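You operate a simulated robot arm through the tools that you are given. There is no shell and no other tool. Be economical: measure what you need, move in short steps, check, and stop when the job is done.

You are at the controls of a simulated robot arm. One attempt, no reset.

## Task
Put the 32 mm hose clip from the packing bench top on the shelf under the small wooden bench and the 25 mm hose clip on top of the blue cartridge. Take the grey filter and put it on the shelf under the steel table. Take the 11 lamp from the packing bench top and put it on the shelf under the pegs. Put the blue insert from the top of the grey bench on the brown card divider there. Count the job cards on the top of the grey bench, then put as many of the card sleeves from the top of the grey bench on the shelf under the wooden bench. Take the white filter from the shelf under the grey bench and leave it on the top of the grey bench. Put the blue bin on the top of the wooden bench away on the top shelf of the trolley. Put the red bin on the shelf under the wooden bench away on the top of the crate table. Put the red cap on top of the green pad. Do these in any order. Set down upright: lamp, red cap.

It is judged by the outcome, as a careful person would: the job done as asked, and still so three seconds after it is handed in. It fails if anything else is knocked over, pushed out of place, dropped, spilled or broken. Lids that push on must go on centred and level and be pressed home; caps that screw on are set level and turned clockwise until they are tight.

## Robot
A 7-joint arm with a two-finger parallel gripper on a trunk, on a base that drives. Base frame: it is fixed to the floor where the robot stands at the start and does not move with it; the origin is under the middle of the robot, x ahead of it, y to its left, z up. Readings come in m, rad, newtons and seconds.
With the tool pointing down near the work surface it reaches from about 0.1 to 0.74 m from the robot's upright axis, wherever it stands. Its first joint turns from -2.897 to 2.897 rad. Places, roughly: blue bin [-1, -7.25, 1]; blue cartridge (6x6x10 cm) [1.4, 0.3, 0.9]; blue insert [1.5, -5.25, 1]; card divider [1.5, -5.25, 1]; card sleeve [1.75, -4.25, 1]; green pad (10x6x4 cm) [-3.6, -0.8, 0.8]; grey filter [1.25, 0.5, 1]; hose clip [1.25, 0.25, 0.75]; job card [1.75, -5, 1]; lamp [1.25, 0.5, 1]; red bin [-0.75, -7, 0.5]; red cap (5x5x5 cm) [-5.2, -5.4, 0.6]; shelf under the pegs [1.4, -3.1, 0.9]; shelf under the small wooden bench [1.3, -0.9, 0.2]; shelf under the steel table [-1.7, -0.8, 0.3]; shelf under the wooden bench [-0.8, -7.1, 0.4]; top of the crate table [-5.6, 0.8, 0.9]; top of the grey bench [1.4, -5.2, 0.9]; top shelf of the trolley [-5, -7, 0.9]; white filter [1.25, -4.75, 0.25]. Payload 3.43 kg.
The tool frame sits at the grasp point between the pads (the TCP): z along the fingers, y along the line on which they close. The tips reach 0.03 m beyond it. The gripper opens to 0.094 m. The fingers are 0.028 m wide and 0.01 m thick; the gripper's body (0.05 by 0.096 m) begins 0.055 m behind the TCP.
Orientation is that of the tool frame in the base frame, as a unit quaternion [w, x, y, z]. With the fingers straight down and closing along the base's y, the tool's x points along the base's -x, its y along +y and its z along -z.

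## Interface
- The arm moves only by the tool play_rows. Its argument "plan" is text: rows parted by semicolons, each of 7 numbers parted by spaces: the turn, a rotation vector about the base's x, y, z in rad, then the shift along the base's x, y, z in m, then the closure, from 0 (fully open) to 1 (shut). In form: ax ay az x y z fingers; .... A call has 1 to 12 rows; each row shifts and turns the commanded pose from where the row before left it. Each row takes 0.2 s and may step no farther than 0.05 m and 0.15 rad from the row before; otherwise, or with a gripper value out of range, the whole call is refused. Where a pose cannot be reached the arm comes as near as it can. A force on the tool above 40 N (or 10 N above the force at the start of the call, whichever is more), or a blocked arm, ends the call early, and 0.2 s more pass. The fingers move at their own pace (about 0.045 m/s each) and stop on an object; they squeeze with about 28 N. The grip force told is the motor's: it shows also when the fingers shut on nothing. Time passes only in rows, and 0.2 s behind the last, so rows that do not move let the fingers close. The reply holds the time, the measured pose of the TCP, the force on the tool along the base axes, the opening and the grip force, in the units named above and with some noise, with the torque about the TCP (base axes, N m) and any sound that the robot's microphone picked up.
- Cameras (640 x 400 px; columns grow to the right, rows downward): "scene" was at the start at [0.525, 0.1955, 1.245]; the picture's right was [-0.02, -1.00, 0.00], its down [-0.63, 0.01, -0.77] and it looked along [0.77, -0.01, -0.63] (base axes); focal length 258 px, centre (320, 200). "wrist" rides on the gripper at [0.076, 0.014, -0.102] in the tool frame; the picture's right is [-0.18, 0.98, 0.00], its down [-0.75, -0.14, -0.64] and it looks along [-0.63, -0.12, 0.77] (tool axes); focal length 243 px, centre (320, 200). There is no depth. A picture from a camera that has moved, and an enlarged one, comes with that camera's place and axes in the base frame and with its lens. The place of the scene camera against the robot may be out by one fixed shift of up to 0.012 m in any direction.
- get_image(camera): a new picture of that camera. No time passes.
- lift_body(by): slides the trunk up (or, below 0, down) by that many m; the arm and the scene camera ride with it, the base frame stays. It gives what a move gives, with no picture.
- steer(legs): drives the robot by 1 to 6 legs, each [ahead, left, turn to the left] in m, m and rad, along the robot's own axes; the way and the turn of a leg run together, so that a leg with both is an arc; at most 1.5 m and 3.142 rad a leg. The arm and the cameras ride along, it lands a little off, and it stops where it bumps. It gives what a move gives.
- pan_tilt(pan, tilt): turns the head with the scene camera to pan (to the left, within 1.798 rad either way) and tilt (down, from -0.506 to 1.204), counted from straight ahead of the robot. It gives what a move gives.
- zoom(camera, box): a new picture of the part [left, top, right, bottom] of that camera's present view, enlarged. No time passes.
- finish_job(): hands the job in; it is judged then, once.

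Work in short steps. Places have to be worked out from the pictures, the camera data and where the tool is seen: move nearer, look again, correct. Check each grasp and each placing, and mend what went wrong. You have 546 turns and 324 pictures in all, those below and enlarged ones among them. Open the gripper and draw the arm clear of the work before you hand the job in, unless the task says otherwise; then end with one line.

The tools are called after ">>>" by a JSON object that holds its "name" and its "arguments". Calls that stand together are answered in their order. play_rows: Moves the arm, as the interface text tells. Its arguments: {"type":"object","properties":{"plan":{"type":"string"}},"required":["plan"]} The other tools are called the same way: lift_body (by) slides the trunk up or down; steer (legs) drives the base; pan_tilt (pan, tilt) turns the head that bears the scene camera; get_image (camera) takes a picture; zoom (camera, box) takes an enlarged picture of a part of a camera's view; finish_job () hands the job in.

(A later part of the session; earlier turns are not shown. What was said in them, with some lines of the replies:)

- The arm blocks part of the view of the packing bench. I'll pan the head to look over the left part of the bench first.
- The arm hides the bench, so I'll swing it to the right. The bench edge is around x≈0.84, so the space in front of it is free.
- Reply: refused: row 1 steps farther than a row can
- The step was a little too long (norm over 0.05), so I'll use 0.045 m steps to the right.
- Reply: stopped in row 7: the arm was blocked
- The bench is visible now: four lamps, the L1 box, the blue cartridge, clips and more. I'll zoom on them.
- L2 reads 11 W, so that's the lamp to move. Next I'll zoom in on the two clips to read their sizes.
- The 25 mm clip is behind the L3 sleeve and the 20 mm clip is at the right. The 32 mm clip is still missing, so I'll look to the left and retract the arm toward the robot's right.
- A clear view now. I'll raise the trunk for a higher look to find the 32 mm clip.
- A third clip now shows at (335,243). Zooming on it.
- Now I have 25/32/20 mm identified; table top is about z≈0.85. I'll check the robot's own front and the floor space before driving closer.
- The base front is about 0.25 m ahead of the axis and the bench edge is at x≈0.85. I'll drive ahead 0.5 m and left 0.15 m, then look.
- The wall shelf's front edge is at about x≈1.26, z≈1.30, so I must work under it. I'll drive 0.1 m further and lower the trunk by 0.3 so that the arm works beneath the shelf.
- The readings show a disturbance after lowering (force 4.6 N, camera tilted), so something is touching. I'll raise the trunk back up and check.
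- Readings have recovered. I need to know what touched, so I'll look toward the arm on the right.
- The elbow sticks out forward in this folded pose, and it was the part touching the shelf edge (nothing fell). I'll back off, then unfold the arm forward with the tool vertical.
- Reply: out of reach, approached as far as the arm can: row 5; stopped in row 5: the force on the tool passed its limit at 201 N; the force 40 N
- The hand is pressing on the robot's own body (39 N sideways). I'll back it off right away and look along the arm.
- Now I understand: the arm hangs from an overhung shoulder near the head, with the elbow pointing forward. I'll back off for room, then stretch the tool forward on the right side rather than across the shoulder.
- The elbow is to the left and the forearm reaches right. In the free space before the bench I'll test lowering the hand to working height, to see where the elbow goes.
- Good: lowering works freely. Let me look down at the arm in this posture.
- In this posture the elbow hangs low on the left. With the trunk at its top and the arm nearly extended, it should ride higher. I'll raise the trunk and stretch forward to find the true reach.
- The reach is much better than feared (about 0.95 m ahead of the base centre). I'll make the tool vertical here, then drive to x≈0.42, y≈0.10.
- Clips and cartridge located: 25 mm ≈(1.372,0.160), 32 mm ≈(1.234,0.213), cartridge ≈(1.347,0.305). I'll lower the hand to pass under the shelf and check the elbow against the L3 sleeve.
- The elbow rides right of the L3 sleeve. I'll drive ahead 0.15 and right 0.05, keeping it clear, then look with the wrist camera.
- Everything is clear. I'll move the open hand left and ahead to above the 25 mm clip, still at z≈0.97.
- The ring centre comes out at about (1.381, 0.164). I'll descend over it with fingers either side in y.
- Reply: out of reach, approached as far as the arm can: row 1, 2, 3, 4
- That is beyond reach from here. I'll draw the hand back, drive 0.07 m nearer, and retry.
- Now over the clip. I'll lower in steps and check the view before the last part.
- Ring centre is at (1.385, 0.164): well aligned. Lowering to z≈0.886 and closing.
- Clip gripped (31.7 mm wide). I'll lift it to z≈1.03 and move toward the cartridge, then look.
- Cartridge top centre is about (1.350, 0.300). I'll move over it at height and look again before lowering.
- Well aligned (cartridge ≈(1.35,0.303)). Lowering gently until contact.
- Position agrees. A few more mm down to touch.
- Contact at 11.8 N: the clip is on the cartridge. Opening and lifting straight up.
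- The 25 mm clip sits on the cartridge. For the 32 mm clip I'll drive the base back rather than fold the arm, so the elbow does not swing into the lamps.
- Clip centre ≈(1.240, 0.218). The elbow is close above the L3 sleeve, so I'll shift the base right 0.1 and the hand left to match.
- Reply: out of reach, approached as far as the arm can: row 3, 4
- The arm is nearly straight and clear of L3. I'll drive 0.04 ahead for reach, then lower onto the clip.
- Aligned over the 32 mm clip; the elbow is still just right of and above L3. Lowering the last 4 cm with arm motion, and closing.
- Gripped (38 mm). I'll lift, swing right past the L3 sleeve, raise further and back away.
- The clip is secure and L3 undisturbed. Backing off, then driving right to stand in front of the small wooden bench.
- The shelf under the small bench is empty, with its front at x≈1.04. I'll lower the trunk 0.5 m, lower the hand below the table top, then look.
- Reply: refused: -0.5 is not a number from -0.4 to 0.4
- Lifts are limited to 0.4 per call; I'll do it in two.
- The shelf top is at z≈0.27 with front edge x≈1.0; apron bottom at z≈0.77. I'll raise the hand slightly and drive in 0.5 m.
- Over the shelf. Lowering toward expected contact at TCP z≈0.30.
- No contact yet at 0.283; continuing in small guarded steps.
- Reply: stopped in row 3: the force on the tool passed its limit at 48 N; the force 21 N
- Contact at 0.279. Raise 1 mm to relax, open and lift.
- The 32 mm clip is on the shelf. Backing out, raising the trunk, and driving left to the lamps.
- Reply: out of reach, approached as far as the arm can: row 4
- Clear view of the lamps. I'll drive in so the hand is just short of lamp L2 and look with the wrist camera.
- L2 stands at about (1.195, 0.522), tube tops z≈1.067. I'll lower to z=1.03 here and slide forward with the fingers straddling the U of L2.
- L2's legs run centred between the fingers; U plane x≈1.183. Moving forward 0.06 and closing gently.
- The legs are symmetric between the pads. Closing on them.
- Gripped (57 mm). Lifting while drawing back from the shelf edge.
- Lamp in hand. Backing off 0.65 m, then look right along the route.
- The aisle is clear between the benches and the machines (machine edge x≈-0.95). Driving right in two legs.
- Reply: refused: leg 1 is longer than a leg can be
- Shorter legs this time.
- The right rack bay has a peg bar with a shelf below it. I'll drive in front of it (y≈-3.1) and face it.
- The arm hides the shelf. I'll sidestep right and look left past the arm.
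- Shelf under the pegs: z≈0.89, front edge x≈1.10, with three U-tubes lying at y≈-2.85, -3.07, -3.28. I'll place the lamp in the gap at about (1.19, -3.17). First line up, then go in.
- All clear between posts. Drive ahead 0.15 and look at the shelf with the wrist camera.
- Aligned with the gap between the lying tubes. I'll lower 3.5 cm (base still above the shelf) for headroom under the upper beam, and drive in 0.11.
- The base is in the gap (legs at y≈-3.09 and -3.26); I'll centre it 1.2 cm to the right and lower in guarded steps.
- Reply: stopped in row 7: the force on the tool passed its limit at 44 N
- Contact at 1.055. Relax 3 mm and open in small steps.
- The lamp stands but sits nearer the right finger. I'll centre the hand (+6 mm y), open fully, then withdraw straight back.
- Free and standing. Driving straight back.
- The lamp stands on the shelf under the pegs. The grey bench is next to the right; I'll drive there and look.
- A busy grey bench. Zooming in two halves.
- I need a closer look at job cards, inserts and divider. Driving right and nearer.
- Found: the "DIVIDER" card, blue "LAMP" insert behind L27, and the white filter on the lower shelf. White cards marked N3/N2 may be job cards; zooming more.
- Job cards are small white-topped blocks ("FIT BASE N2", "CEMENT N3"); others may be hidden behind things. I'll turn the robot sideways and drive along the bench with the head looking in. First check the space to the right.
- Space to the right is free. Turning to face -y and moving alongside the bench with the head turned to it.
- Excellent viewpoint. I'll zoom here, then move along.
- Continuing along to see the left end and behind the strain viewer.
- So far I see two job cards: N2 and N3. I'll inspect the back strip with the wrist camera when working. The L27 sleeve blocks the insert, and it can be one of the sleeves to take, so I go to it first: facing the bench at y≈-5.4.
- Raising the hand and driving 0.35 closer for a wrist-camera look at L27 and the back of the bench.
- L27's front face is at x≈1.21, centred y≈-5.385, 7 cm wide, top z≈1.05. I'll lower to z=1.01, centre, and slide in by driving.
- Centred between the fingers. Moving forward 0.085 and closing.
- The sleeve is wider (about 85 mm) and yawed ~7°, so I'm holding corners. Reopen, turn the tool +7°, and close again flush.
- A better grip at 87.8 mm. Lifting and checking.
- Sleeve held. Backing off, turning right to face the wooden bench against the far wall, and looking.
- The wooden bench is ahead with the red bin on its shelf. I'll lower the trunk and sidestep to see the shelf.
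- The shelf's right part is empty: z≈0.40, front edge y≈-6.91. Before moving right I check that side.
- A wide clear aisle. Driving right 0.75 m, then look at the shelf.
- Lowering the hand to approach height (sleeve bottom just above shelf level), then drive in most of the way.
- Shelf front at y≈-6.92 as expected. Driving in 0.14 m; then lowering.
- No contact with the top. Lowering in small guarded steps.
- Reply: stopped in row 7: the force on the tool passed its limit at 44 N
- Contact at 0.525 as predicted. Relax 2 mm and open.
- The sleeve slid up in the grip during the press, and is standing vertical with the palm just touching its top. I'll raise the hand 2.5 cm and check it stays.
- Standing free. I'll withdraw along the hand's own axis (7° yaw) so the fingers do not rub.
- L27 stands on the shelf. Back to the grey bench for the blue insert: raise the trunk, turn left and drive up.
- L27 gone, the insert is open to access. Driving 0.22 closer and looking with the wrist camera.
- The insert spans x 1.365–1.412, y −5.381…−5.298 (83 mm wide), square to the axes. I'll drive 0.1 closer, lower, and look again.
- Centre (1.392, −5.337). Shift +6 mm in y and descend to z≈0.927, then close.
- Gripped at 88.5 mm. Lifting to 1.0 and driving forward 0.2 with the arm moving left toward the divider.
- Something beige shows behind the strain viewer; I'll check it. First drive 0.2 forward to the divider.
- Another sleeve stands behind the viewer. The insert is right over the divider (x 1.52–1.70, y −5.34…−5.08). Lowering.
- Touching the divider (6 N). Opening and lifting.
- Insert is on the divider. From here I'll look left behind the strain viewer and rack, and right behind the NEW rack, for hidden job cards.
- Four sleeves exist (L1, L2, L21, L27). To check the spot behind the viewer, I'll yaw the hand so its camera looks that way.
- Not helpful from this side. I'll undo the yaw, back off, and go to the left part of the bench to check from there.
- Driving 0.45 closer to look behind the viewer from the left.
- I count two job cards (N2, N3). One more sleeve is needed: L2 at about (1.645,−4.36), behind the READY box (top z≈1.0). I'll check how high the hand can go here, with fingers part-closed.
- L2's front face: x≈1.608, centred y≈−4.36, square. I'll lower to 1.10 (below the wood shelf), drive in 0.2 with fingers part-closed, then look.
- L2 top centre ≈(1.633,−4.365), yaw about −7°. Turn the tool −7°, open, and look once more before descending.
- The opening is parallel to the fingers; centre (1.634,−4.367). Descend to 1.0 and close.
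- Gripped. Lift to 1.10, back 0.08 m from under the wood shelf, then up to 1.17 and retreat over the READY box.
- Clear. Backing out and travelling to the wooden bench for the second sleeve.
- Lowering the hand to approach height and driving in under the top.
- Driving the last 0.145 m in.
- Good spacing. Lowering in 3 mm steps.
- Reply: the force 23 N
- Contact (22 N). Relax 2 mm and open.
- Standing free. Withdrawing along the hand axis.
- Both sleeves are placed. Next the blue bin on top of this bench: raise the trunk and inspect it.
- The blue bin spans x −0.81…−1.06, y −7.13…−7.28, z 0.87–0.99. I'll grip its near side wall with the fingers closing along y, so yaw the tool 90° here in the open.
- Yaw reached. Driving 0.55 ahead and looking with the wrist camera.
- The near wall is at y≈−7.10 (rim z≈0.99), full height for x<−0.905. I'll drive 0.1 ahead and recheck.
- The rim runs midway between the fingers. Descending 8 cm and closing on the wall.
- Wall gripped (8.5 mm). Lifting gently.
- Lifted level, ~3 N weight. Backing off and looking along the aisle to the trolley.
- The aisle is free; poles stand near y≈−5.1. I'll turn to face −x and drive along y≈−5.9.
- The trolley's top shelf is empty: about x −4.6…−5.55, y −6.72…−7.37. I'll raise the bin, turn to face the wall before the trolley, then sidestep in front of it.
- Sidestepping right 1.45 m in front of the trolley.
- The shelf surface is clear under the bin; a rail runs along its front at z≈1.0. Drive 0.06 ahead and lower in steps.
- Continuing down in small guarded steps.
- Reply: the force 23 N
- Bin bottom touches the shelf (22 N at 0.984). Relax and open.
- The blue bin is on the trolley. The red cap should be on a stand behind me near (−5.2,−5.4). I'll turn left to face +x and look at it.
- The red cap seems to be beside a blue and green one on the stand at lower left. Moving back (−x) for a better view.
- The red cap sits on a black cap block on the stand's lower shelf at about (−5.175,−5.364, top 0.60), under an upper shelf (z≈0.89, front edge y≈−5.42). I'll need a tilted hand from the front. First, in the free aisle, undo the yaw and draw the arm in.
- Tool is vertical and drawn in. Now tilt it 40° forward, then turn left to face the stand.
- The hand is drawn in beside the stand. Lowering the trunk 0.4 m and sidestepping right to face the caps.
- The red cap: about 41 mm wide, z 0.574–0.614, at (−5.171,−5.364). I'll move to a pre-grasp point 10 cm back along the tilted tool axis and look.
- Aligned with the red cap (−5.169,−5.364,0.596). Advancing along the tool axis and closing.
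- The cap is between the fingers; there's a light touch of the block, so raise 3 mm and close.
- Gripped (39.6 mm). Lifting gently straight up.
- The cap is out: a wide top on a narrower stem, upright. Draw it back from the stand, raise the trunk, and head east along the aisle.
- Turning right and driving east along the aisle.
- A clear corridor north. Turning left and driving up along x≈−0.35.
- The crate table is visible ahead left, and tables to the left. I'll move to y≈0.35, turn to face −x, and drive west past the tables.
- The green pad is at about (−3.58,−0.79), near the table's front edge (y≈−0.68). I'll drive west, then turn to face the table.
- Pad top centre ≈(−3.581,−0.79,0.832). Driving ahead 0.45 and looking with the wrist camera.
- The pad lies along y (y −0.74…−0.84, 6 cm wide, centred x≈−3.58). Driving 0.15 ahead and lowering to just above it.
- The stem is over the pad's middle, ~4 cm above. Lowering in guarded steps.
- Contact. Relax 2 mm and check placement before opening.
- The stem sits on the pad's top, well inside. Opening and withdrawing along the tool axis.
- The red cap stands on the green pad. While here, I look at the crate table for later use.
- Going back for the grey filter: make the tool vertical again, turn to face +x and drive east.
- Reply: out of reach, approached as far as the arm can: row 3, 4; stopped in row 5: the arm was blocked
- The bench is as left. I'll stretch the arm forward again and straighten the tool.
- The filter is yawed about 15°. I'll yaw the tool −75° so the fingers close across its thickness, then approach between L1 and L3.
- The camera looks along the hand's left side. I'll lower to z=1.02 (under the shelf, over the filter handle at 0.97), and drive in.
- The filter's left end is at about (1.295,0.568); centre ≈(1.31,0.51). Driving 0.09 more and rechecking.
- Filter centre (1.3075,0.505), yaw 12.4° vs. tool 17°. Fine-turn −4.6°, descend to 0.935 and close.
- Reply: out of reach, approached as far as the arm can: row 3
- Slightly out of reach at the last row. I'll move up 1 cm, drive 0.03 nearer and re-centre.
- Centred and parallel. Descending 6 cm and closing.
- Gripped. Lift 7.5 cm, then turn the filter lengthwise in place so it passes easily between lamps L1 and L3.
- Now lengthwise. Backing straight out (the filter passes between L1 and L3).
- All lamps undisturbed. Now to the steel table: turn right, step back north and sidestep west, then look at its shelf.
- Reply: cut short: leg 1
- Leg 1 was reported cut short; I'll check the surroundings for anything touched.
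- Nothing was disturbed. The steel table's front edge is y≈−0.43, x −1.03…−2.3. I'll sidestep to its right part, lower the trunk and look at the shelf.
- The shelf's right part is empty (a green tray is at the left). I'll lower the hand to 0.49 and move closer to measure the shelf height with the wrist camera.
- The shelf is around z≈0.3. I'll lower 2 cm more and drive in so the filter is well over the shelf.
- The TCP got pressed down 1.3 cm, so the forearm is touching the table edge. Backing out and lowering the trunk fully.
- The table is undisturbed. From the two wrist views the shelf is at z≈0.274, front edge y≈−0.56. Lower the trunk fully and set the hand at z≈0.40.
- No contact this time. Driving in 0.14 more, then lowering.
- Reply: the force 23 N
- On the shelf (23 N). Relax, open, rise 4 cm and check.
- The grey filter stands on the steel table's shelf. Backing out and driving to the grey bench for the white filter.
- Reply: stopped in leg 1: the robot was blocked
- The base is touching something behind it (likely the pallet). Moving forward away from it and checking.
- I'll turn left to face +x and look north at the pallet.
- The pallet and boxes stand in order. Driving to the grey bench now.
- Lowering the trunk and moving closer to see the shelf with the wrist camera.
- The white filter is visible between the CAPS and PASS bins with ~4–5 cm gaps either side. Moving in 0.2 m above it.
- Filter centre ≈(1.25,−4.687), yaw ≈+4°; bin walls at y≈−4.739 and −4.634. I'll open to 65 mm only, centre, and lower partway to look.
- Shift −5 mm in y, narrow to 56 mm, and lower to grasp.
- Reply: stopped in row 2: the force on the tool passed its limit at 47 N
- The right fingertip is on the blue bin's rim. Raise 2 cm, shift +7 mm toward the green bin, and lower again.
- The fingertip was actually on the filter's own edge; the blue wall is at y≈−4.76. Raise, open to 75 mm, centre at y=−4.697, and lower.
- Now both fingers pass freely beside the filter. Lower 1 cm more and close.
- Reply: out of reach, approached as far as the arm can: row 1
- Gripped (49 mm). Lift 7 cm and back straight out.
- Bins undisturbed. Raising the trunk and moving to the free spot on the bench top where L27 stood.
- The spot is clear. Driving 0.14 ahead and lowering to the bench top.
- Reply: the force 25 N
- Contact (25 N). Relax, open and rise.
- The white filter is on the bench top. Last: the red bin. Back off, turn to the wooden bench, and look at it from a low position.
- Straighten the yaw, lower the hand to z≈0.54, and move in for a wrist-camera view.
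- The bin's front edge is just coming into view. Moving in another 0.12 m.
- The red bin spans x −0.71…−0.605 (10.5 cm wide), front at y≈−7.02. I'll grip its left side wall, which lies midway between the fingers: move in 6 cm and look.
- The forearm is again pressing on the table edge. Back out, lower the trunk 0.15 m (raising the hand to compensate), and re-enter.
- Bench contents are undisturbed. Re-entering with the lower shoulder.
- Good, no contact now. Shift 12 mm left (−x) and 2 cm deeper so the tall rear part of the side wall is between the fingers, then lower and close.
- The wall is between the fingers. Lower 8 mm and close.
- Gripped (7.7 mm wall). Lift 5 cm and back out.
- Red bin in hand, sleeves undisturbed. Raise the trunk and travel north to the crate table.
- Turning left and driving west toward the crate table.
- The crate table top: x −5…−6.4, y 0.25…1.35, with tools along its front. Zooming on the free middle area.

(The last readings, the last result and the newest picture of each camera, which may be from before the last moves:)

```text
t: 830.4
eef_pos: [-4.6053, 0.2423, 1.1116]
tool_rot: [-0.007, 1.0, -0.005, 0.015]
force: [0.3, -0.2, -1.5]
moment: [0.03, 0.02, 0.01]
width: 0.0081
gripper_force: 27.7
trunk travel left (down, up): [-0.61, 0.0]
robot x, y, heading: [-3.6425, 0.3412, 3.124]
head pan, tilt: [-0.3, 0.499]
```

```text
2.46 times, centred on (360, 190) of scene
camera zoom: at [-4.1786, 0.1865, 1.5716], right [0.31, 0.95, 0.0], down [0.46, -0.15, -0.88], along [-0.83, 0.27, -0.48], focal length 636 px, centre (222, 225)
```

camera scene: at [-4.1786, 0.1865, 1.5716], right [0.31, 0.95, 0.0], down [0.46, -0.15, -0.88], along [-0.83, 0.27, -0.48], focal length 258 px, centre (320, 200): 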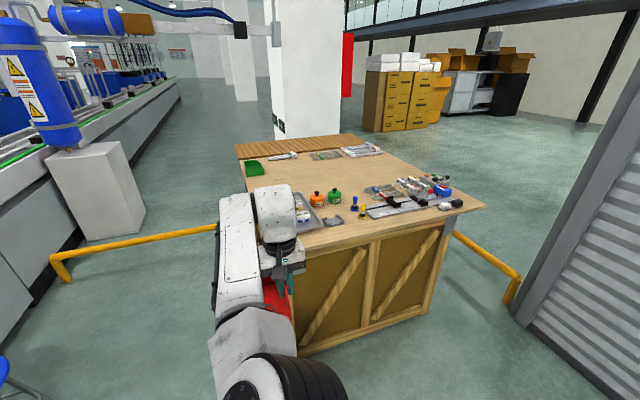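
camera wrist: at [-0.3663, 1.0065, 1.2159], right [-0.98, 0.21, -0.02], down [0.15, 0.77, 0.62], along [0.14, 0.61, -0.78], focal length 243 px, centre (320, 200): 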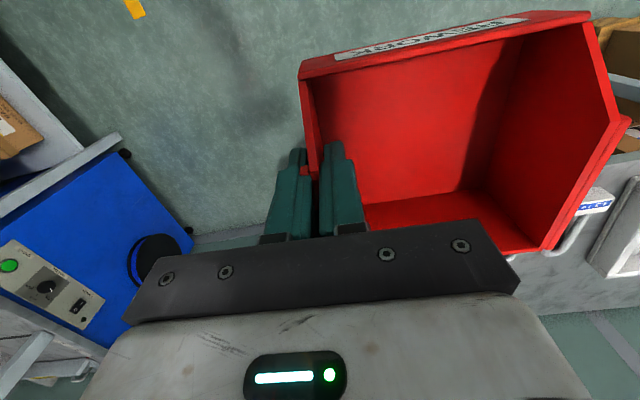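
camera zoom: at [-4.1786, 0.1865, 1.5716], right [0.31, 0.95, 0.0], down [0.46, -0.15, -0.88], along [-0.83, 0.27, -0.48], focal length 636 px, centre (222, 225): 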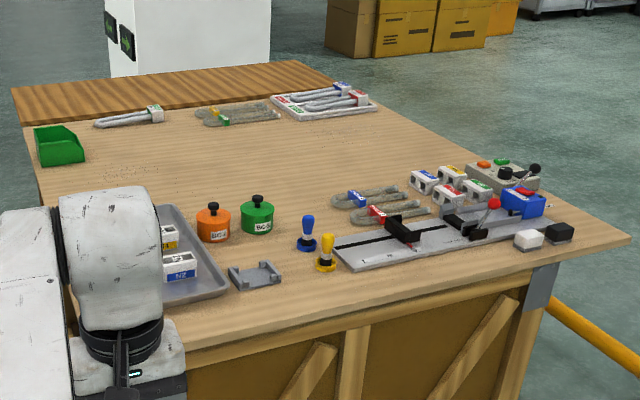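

Free area around (−5.6,0.72). I'll shift right to line up and drive in.

>>> {"name": "steer", "arguments": {"legs": [[0, -0.54, 0.015], [0.65, 0, 0]]}}

>>> {"name": "pan_tilt", "arguments": {"pan": 0.0, "tilt": 0.65}}

>>> {"name": "get_image", "arguments": {"camera": "scene"}}

>>> {"name": "get_image", "arguments": {"camera": "wrist"}}

```text
t: 836.8
eef_pos: [-5.2551, 0.7623, 1.1124]
tool_rot: [-0.007, 1.0, 0.002, 0.015]
force: [-0.5, 0.5, -0.8]
moment: [0.03, -0.03, 0.02]
width: 0.0078
gripper_force: 27.8
trunk travel left (down, up): [-0.61, 0.0]
robot x, y, heading: [-4.2996, 0.8802, 3.142]
head pan, tilt: [-0.3, 0.499]
```

```text
t: 837.6
eef_pos: [-5.2562, 0.7612, 1.1103]
tool_rot: [-0.008, 1.0, 0.001, 0.015]
force: [0.0, -0.6, -0.9]
moment: [0.09, -0.05, 0.01]
width: 0.008
gripper_force: 28.0
trunk travel left (down, up): [-0.61, 0.0]
robot x, y, heading: [-4.298, 0.8829, 3.143]
head pan, tilt: [0.0, 0.649]
```

```text
64 pictures are left
camera scene: at [-4.8276, 0.6876, 1.5582], right [0.0, 1.0, 0.0], down [0.6, 0.0, -0.8], along [-0.8, 0.0, -0.6], focal length 258 px, centre (320, 200)
```

scene: 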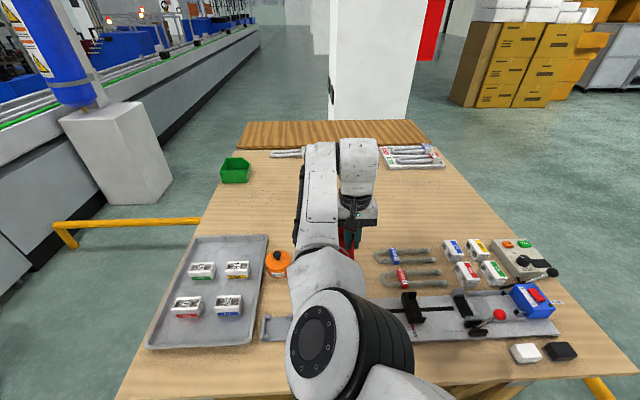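

```text
63 pictures are left
camera wrist: at [-5.1827, 0.7457, 1.2157], right [-0.18, -0.98, -0.02], down [-0.77, 0.13, 0.62], along [-0.61, 0.13, -0.78], focal length 243 px, centre (320, 200)
```

wrist: 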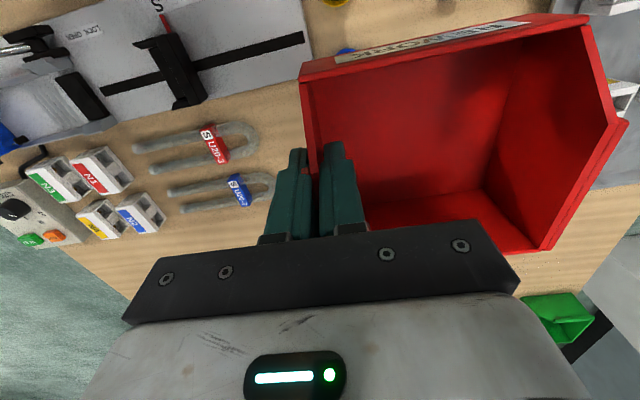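

Drive ahead 0.31 m over the free area and check.

>>> {"name": "steer", "arguments": {"legs": [[0.31, 0, 0]]}}

>>> {"name": "get_image", "arguments": {"camera": "scene"}}

>>> {"name": "get_image", "arguments": {"camera": "wrist"}}

```text
t: 839.7
eef_pos: [-5.5689, 0.7622, 1.1104]
tool_rot: [-0.007, 1.0, 0.002, 0.014]
force: [0.0, 0.5, 0.4]
moment: [0.08, 0.0, 0.0]
width: 0.0082
gripper_force: 28.2
trunk travel left (down, up): [-0.61, 0.0]
robot x, y, heading: [-4.6097, 0.8778, 3.141]
head pan, tilt: [0.0, 0.649]
```

```text
62 pictures are left
camera scene: at [-5.1407, 0.6875, 1.5582], right [0.0, 1.0, 0.0], down [0.6, 0.0, -0.8], along [-0.8, 0.0, -0.6], focal length 258 px, centre (320, 200)
```

scene: 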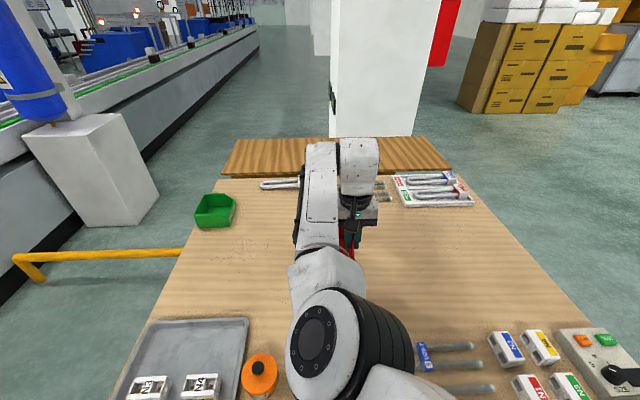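

```text
61 pictures are left
camera wrist: at [-5.4959, 0.7457, 1.2157], right [-0.18, -0.98, -0.02], down [-0.77, 0.13, 0.62], along [-0.61, 0.13, -0.78], focal length 243 px, centre (320, 200)
```

wrist: 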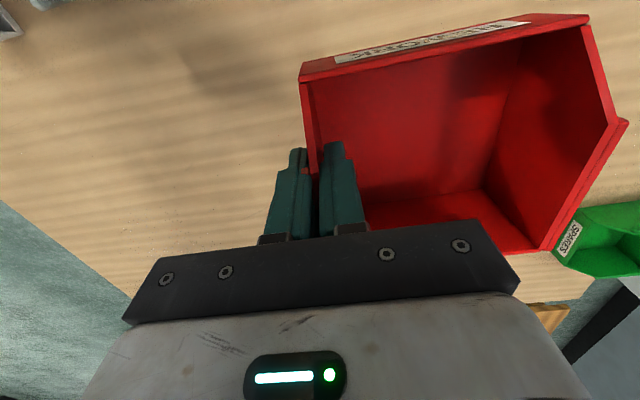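

The elbow is over the small bottles, so I'll straighten the arm: extend 5 cm further before lowering, keeping the elbow high.

>>> {"name": "play_rows", "arguments": {"plan": "0 0 0 -0.02 0 0 1;0 0 0 -0.02 0 0 1;0 0 0 -0.015 0 -0.02 1;0 0 0 0 0 -0.03 1;0 0 0 0 0 -0.03 1"}}

>>> {"name": "get_image", "arguments": {"camera": "scene"}}

```text
t: 840.9
eef_pos: [-5.5966, 0.7666, 1.0276]
tool_rot: [-0.006, 1.0, 0.002, 0.015]
force: [0.0, -0.8, -0.8]
moment: [0.08, -0.04, -0.02]
width: 0.0078
gripper_force: 28.3
out of reach, approached as far as the arm can: row 2, 3
trunk travel left (down, up): [-0.61, 0.0]
robot x, y, heading: [-4.6091, 0.8773, 3.138]
head pan, tilt: [0.0, 0.649]
```

```text
60 pictures are left
camera scene: at [-5.1408, 0.6875, 1.5582], right [0.0, 1.0, 0.0], down [0.6, 0.0, -0.8], along [-0.8, 0.0, -0.6], focal length 258 px, centre (320, 200)
```

scene: 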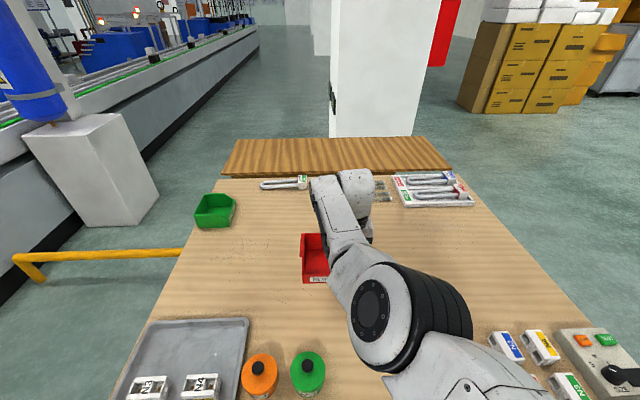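

The elbow has moved clear of the bottles. Continue lowering in guarded steps.

>>> {"name": "play_rows", "arguments": {"plan": "0 0 0 0 0 -0.02 1;0 0 0 0 0 -0.015 1;0 0 0 0 0 -0.01 1;0 0 0 0 0 -0.005 1;0 0 0 0 0 -0.005 1;0 0 0 0 0 -0.004 1;0 0 0 0 0 0 1"}}

>>> {"name": "get_image", "arguments": {"camera": "scene"}}

```text
t: 842.5
eef_pos: [-5.5891, 0.7664, 0.983]
tool_rot: [-0.008, 1.0, 0.002, 0.014]
force: [0.1, -0.1, -1.0]
moment: [0.04, -0.03, -0.01]
width: 0.0084
gripper_force: 27.8
out of reach, approached as far as the arm can: row 2, 4
trunk travel left (down, up): [-0.61, 0.0]
robot x, y, heading: [-4.6038, 0.8813, 3.147]
head pan, tilt: [0.0, 0.649]
```

```text
59 pictures are left
camera scene: at [-5.1408, 0.6875, 1.5582], right [0.0, 1.0, 0.0], down [0.6, 0.0, -0.8], along [-0.8, 0.0, -0.6], focal length 258 px, centre (320, 200)
```

scene: 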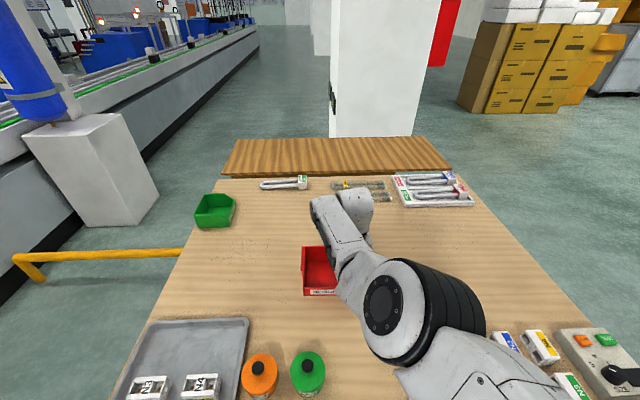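

>>> {"name": "play_rows", "arguments": {"plan": "0 0 0 0.004 0 -0.008 1;0 0 0 0.003 0 -0.006 1;0 0 0 0.002 0 -0.004 1;0 0 0 0.002 0 -0.004 1;0 0 0 0.002 0 -0.004 1;0 0 0 0.002 0 -0.004 1;0 0 0 0 0 0 1"}}

```text
t: 844.1
eef_pos: [-5.5774, 0.7671, 0.9527]
tool_rot: [-0.007, 1.0, 0.002, 0.015]
force: [-0.4, 0.5, -1.9]
moment: [0.05, -0.03, 0.01]
width: 0.0078
gripper_force: 28.1
trunk travel left (down, up): [-0.61, 0.0]
robot x, y, heading: [-4.6109, 0.8764, 3.14]
head pan, tilt: [0.0, 0.649]
```

>>> {"name": "play_rows", "arguments": {"plan": "0 0 0 0 0 -0.004 1;0 0 0 0 0 -0.004 1;0 0 0 0 0 -0.004 1;0 0 0 0 0 -0.004 1;0 0 0 0 0 -0.004 1;0 0 0 0 0 0 1"}}

>>> {"name": "get_image", "arguments": {"camera": "scene"}}

```text
t: 845.5
eef_pos: [-5.5713, 0.7682, 0.9353]
tool_rot: [-0.007, 1.0, 0.003, 0.014]
force: [-0.4, -1.0, -1.2]
moment: [0.08, -0.04, 0.01]
width: 0.008
gripper_force: 27.7
out of reach, approached as far as the arm can: row 4
trunk travel left (down, up): [-0.61, 0.0]
robot x, y, heading: [-4.6099, 0.8817, 3.143]
head pan, tilt: [0.0, 0.649]
```

```text
58 pictures are left
camera scene: at [-5.1407, 0.6876, 1.5582], right [0.0, 1.0, 0.0], down [0.6, 0.0, -0.8], along [-0.8, 0.0, -0.6], focal length 258 px, centre (320, 200)
```

scene: 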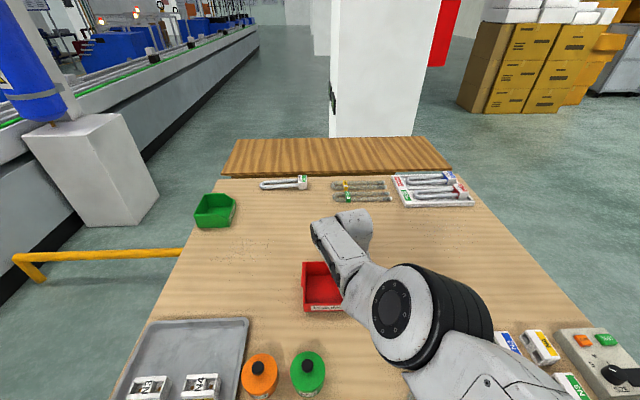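

>>> {"name": "play_rows", "arguments": {"plan": "0 0 0 0.003 0 -0.004 1;0 0 0 0.002 0 -0.004 1;0 0 0 0.002 0 -0.004 1;0 0 0 0.002 0 -0.004 1;0 0 0 0.002 0 -0.004 1;0 0 0 0.002 0 -0.004 1;0 0 0 0.002 0 -0.004 1;0 0 0 0 0 0 1"}}

```text
t: 847.3
eef_pos: [-5.5576, 0.7684, 0.9067]
tool_rot: [-0.007, 1.0, 0.002, 0.012]
force: [-7.8, 1.4, 20.5]
moment: [-0.57, 0.01, -0.11]
width: 0.0083
gripper_force: 28.0
trunk travel left (down, up): [-0.61, 0.0]
robot x, y, heading: [-4.6082, 0.8788, 3.137]
head pan, tilt: [0.0, 0.649]
```

Contact (20 N at 0.907): the red bin rests on the crate table. Relax, open and lift.

>>> {"name": "play_rows", "arguments": {"plan": "0 0 0 0 0 0.002 1;0 0 0 0 0 0 0.8;0 0 0 0 0 0 0.6;0 0 0 0 0 0 0.5;0 0 0 0 0 0.02 0.5;0 0 0 0 0 0.03 0.5;0 0 0 0 0 0.04 0.5;0 0 0 0 0 0.04 0.5;0 0 0 0 0 0.03 0.5"}}

>>> {"name": "get_image", "arguments": {"camera": "scene"}}

>>> {"name": "get_image", "arguments": {"camera": "wrist"}}

```text
t: 849.3
eef_pos: [-5.5581, 0.7682, 1.0694]
tool_rot: [-0.008, 1.0, 0.002, 0.014]
force: [-0.6, -0.1, -0.4]
moment: [0.02, -0.01, -0.02]
width: 0.0469
gripper_force: 0.0
trunk travel left (down, up): [-0.61, 0.0]
robot x, y, heading: [-4.6036, 0.8806, 3.135]
head pan, tilt: [0.0, 0.649]
```

```text
57 pictures are left
camera scene: at [-5.1406, 0.6875, 1.5582], right [0.0, 1.0, 0.0], down [0.6, 0.0, -0.8], along [-0.8, 0.0, -0.6], focal length 258 px, centre (320, 200)
```

scene: 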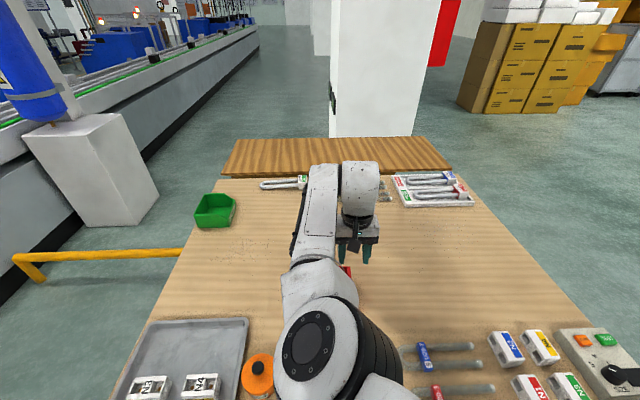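

```text
56 pictures are left
camera wrist: at [-5.485, 0.752, 1.1733], right [-0.18, -0.98, -0.02], down [-0.77, 0.13, 0.62], along [-0.61, 0.13, -0.78], focal length 243 px, centre (320, 200)
```

wrist: 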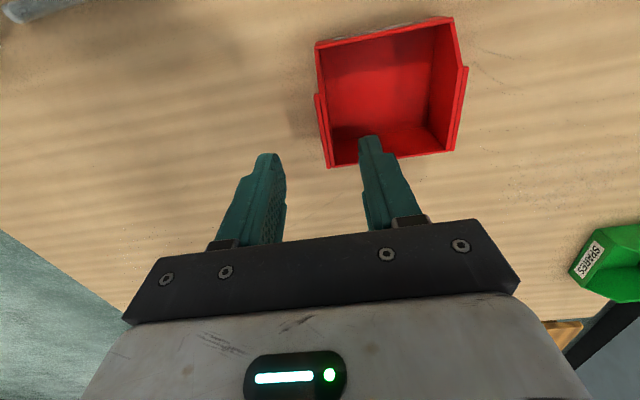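

The red bin is on the crate table. Raise a bit more, back off and check the bottles under the arm.

>>> {"name": "play_rows", "arguments": {"plan": "0 0 0 0 0 0.03 0.5;0 0 0 0 0 0.03 0.5"}}

>>> {"name": "steer", "arguments": {"legs": [[-0.7, 0, 0]]}}

>>> {"name": "pan_tilt", "arguments": {"pan": 0.0, "tilt": 0.5}}

>>> {"name": "get_image", "arguments": {"camera": "scene"}}

```text
t: 849.9
eef_pos: [-5.5582, 0.7681, 1.1283]
tool_rot: [-0.006, 1.0, 0.003, 0.015]
force: [-0.2, 0.5, 0.0]
moment: [0.0, 0.0, 0.0]
width: 0.047
gripper_force: 0.0
trunk travel left (down, up): [-0.61, 0.0]
robot x, y, heading: [-4.613, 0.8827, 3.14]
head pan, tilt: [0.0, 0.649]
```

```text
t: 853.8
eef_pos: [-4.8513, 0.7624, 1.1281]
tool_rot: [-0.007, 1.0, 0.007, 0.014]
force: [-0.2, -0.4, 0.0]
moment: [-0.01, 0.03, -0.01]
width: 0.0468
gripper_force: 0.0
trunk travel left (down, up): [-0.61, 0.0]
robot x, y, heading: [-3.902, 0.884, -3.13]
head pan, tilt: [0.0, 0.649]
```

```text
t: 854.5
eef_pos: [-4.8525, 0.762, 1.1282]
tool_rot: [-0.007, 1.0, 0.007, 0.015]
force: [0.1, 0.2, 0.3]
moment: [0.02, -0.01, -0.05]
width: 0.0471
gripper_force: 0.1
trunk travel left (down, up): [-0.61, 0.0]
robot x, y, heading: [-3.899, 0.8842, -3.132]
head pan, tilt: [0.0, 0.499]
```

```text
55 pictures are left
camera scene: at [-4.4372, 0.6854, 1.5716], right [-0.01, 1.0, 0.0], down [0.48, 0.01, -0.88], along [-0.88, -0.01, -0.48], focal length 258 px, centre (320, 200)
```

scene: 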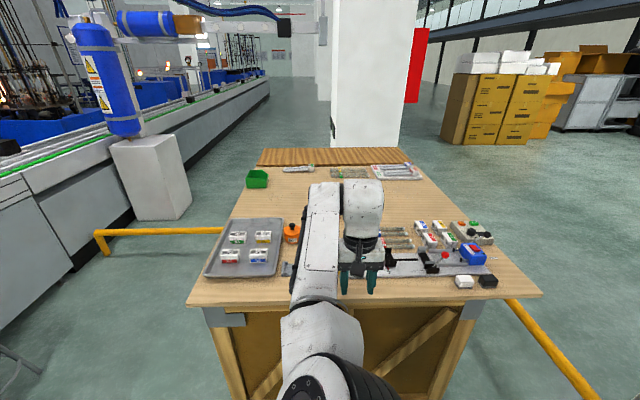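

>>> {"name": "steer", "arguments": {"legs": [[0.0, 0.55, 0]]}}

>>> {"name": "pan_tilt", "arguments": {"pan": -0.4, "tilt": 0.5}}

>>> {"name": "get_image", "arguments": {"camera": "scene"}}

>>> {"name": "zoom", "arguments": {"camera": "scene", "box": [230, 120, 510, 280]}}

```text
t: 857.6
eef_pos: [-4.8416, 0.2037, 1.1283]
tool_rot: [-0.007, 1.0, 0.011, 0.015]
force: [-0.7, 0.5, 0.2]
moment: [-0.02, 0.0, -0.03]
width: 0.047
gripper_force: 0.2
trunk travel left (down, up): [-0.61, 0.0]
robot x, y, heading: [-3.8971, 0.3365, -3.123]
head pan, tilt: [0.0, 0.499]
```

```text
t: 858.5
eef_pos: [-4.842, 0.2053, 1.1287]
tool_rot: [-0.007, 1.0, 0.011, 0.015]
force: [0.0, 0.5, 0.6]
moment: [-0.03, 0.01, 0.0]
width: 0.0467
gripper_force: 0.0
trunk travel left (down, up): [-0.61, 0.0]
robot x, y, heading: [-3.8927, 0.3309, -3.122]
head pan, tilt: [-0.4, 0.499]
```

```text
54 pictures are left
camera scene: at [-4.4218, 0.1659, 1.5716], right [0.37, 0.93, 0.0], down [0.44, -0.18, -0.88], along [-0.81, 0.33, -0.48], focal length 258 px, centre (320, 200)
```

scene: 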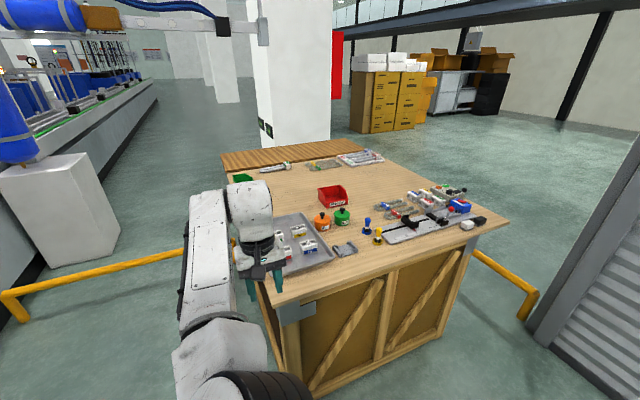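

```text
2.29 times, centred on (370, 200) of scene
camera zoom: at [-4.4218, 0.1659, 1.5716], right [0.37, 0.93, 0.0], down [0.44, -0.18, -0.88], along [-0.81, 0.33, -0.48], focal length 591 px, centre (206, 200)
```

zoom: 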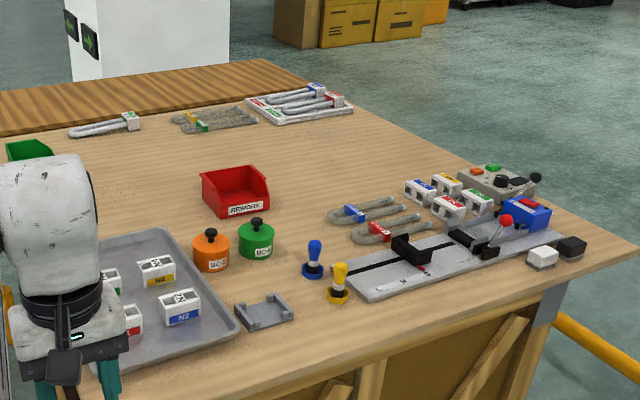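

Everything here is in order. To be sure of the job-card count, I'll go back to the grey bench for one more careful look behind the strain viewer and sleeves.

>>> {"name": "steer", "arguments": {"legs": [[-0.6, 0.0, 0.0], [0, 0, 3.12], [1.4, 0, 0], [1.4, 0, 0]]}}

>>> {"name": "steer", "arguments": {"legs": [[0.15, 0, -1.57], [1.45, 0, 0], [1.45, 0, 0], [1.3, 0, 0], [0, 0, 1.57]]}}

>>> {"name": "pan_tilt", "arguments": {"pan": -0.3, "tilt": 0.5}}

>>> {"name": "get_image", "arguments": {"camera": "scene"}}

```text
t: 882.3
eef_pos: [0.4588, 0.4108, 1.1283]
tool_rot: [-0.015, 0.004, 1.0, -0.007]
force: [-0.7, -0.5, 0.2]
moment: [0.0, -0.02, -0.01]
width: 0.0471
gripper_force: 0.1
trunk travel left (down, up): [-0.61, 0.0]
robot x, y, heading: [-0.4909, 0.3091, -0.009]
head pan, tilt: [-0.4, 0.499]
```

```text
t: 910.0
eef_pos: [0.4717, -3.8891, 1.1283]
tool_rot: [-0.015, 0.015, 1.0, -0.006]
force: [0.2, -0.7, -0.4]
moment: [-0.01, 0.03, -0.01]
width: 0.0469
gripper_force: 0.1
trunk travel left (down, up): [-0.61, 0.0]
robot x, y, heading: [-0.4811, -3.9704, -0.034]
head pan, tilt: [-0.4, 0.499]
```

```text
t: 910.7
eef_pos: [0.4726, -3.8892, 1.1291]
tool_rot: [-0.015, 0.015, 1.0, -0.007]
force: [0.0, 0.1, 0.5]
moment: [0.01, 0.03, 0.01]
width: 0.0471
gripper_force: 0.1
trunk travel left (down, up): [-0.61, 0.0]
robot x, y, heading: [-0.48, -3.9667, -0.036]
head pan, tilt: [-0.3, 0.499]
```

```text
52 pictures are left
camera scene: at [0.0523, -3.8172, 1.5716], right [-0.33, -0.94, 0.0], down [-0.45, 0.16, -0.88], along [0.83, -0.29, -0.48], focal length 258 px, centre (320, 200)
```

scene: 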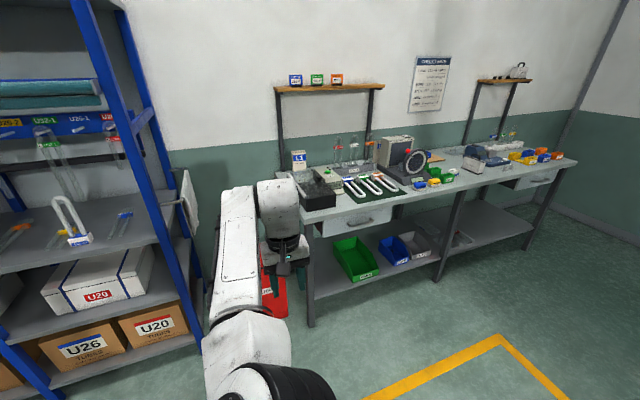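

Driving alongside the left end of the bench, with the hand just past its end, to look along the back strip.

>>> {"name": "steer", "arguments": {"legs": [[0.5, 0.0, 0.036], [0.45, -0.12, 0]]}}

>>> {"name": "pan_tilt", "arguments": {"pan": -0.95, "tilt": 0.45}}

>>> {"name": "get_image", "arguments": {"camera": "scene"}}

```text
t: 916.0
eef_pos: [1.4154, -3.9807, 1.1277]
tool_rot: [-0.015, -0.003, 1.0, -0.008]
force: [0.3, -0.1, -0.8]
moment: [0.01, 0.03, 0.0]
width: 0.0467
gripper_force: 0.0
trunk travel left (down, up): [-0.61, 0.0]
robot x, y, heading: [0.4642, -4.098, 0.01]
head pan, tilt: [-0.3, 0.499]
```

```text
t: 917.1
eef_pos: [1.4145, -3.9801, 1.1283]
tool_rot: [-0.015, -0.004, 1.0, -0.007]
force: [-0.4, 0.5, 0.8]
moment: [0.0, -0.01, 0.02]
width: 0.0471
gripper_force: 0.0
trunk travel left (down, up): [-0.61, 0.0]
robot x, y, heading: [0.4699, -4.0946, -0.0]
head pan, tilt: [-0.949, 0.45]
```

```text
51 pictures are left
camera scene: at [0.9606, -3.972, 1.5761], right [-0.81, -0.59, 0.0], down [-0.25, 0.35, -0.9], along [0.53, -0.73, -0.44], focal length 258 px, centre (320, 200)
```

scene: 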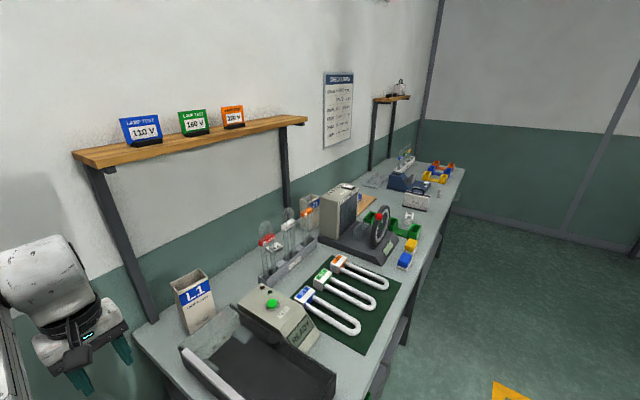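

>>> {"name": "zoom", "arguments": {"camera": "scene", "box": [220, 150, 400, 290]}}

>>> {"name": "zoom", "arguments": {"camera": "scene", "box": [120, 230, 300, 370]}}

```text
2.86 times, centred on (310, 220) of scene
camera zoom: at [0.9606, -3.972, 1.5761], right [-0.81, -0.59, 0.0], down [-0.25, 0.35, -0.9], along [0.53, -0.73, -0.44], focal length 739 px, centre (349, 143)
```

zoom: 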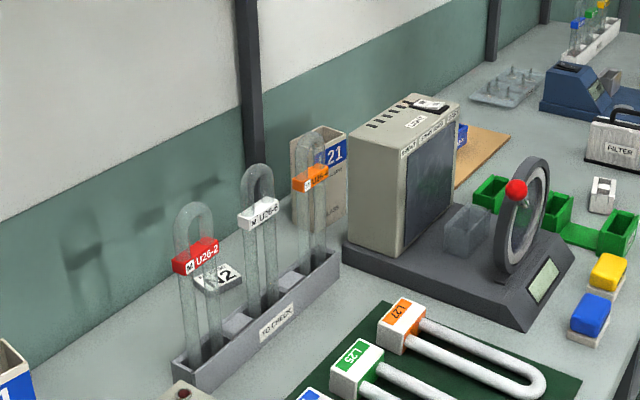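

```text
2.86 times, centred on (210, 300) of scene
camera zoom: at [0.9606, -3.972, 1.5761], right [-0.81, -0.59, 0.0], down [-0.25, 0.35, -0.9], along [0.53, -0.73, -0.44], focal length 739 px, centre (634, -86)
```

zoom: 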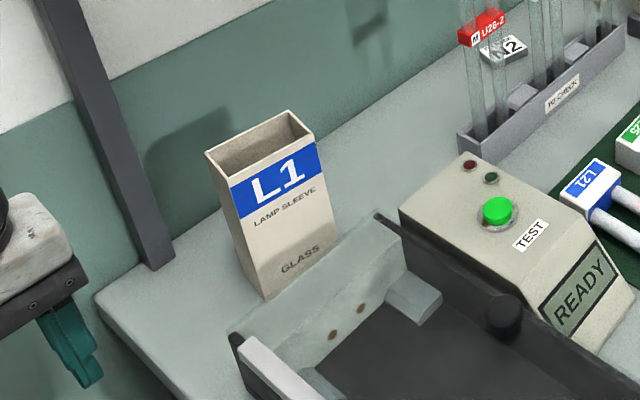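

Nothing new on the left side. One more look along the strip from the right side.

>>> {"name": "steer", "arguments": {"legs": [[-0.5, 0.0, 0.0], [0, -1.3, 0], [0, -0.75, 0], [0.35, 0, 0]]}}

>>> {"name": "pan_tilt", "arguments": {"pan": 0.9, "tilt": 0.35}}

>>> {"name": "get_image", "arguments": {"camera": "scene"}}

```text
t: 931.7
eef_pos: [1.2499, -6.0424, 1.1289]
tool_rot: [-0.015, 0.003, 1.0, -0.007]
force: [-0.2, 0.1, -0.5]
moment: [0.01, 0.0, -0.02]
width: 0.0469
gripper_force: 0.0
trunk travel left (down, up): [-0.61, 0.0]
robot x, y, heading: [0.3018, -6.1448, -0.014]
head pan, tilt: [-0.949, 0.45]
```

```text
t: 933.5
eef_pos: [1.2491, -6.0427, 1.129]
tool_rot: [-0.015, 0.003, 1.0, -0.006]
force: [-0.6, 0.5, 0.9]
moment: [0.03, 0.02, 0.0]
width: 0.0471
gripper_force: 0.0
trunk travel left (down, up): [-0.61, 0.0]
robot x, y, heading: [0.2985, -6.1473, -0.009]
head pan, tilt: [0.901, 0.351]
```

```text
48 pictures are left
camera scene: at [0.8001, -5.88, 1.5853], right [0.78, -0.63, 0.0], down [-0.22, -0.27, -0.94], along [0.59, 0.73, -0.34], focal length 258 px, centre (320, 200)
```

scene: 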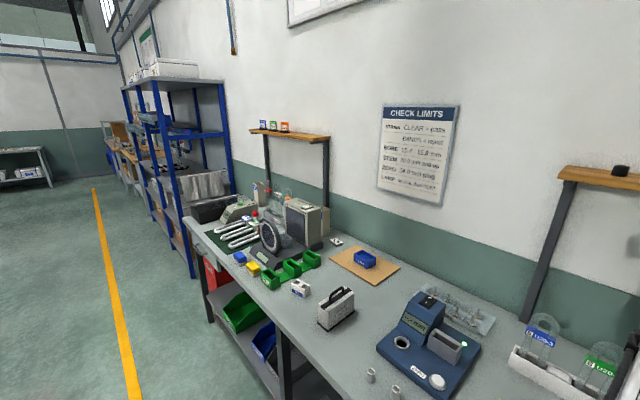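

>>> {"name": "zoom", "arguments": {"camera": "scene", "box": [240, 170, 400, 280]}}

>>> {"name": "zoom", "arguments": {"camera": "scene", "box": [380, 250, 640, 400]}}

```text
3.64 times, centred on (320, 225) of scene
camera zoom: at [0.8001, -5.88, 1.5853], right [0.78, -0.63, 0.0], down [-0.22, -0.27, -0.94], along [0.59, 0.73, -0.34], focal length 940 px, centre (320, 109)
```

zoom: 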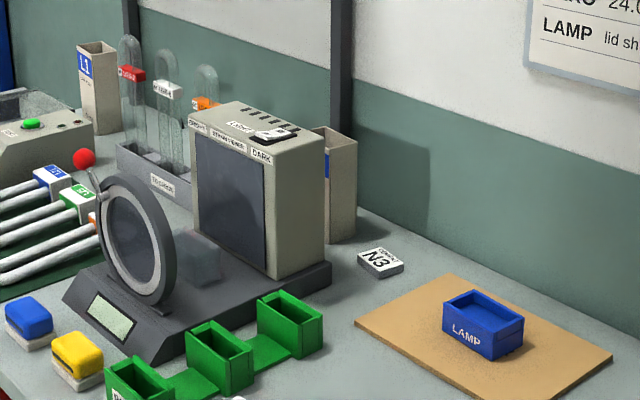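

```text
2.46 times, centred on (510, 325) of scene
camera zoom: at [0.8001, -5.88, 1.5853], right [0.78, -0.63, 0.0], down [-0.22, -0.27, -0.94], along [0.59, 0.73, -0.34], focal length 636 px, centre (-148, -108)
```

zoom: 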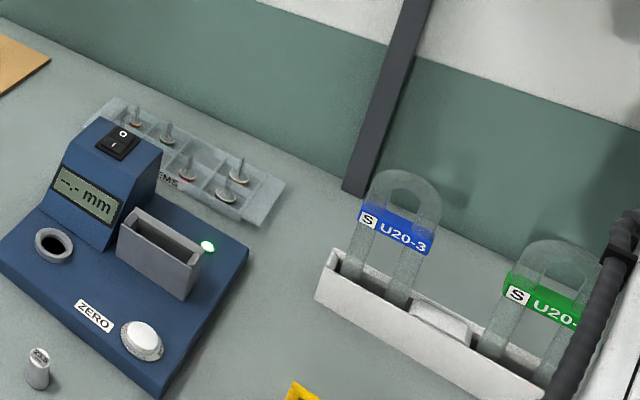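

Only two job cards (N2, N3) exist on the bench top, matching the two sleeves moved. I back clear of the bench and open the gripper.

>>> {"name": "steer", "arguments": {"legs": [[-0.6, 0.0, 0.0]]}}

>>> {"name": "play_rows", "arguments": {"plan": "0 0 0 0 0 0 0;0 0 0 0 0 0 0;0 0 0 0 0 0 0"}}

```text
t: 936.9
eef_pos: [0.6512, -6.0376, 1.1288]
tool_rot: [-0.015, 0.005, 1.0, -0.007]
force: [-0.3, 0.4, 0.2]
moment: [-0.01, 0.0, 0.04]
width: 0.0469
gripper_force: 0.1
trunk travel left (down, up): [-0.61, 0.0]
robot x, y, heading: [-0.302, -6.1413, -0.015]
head pan, tilt: [0.901, 0.351]
```

```text
t: 937.7
eef_pos: [0.6516, -6.0372, 1.1278]
tool_rot: [-0.015, 0.005, 1.0, -0.007]
force: [0.2, -0.5, 0.7]
moment: [0.01, -0.02, -0.02]
width: 0.0941
gripper_force: 0.1
trunk travel left (down, up): [-0.61, 0.0]
robot x, y, heading: [-0.2999, -6.1398, -0.013]
head pan, tilt: [0.901, 0.351]
```

All placings are done, the gripper is open and the arm is clear, so I'm handing the job in.

>>> {"name": "finish_job", "arguments": {}}

```text
The job is handed in.
```

I finished all ten placings and handed the job in. I counted two job cards (N2 and N3) on the grey bench, so I moved two card sleeves (L27 and L2) to the shelf under the wooden bench.
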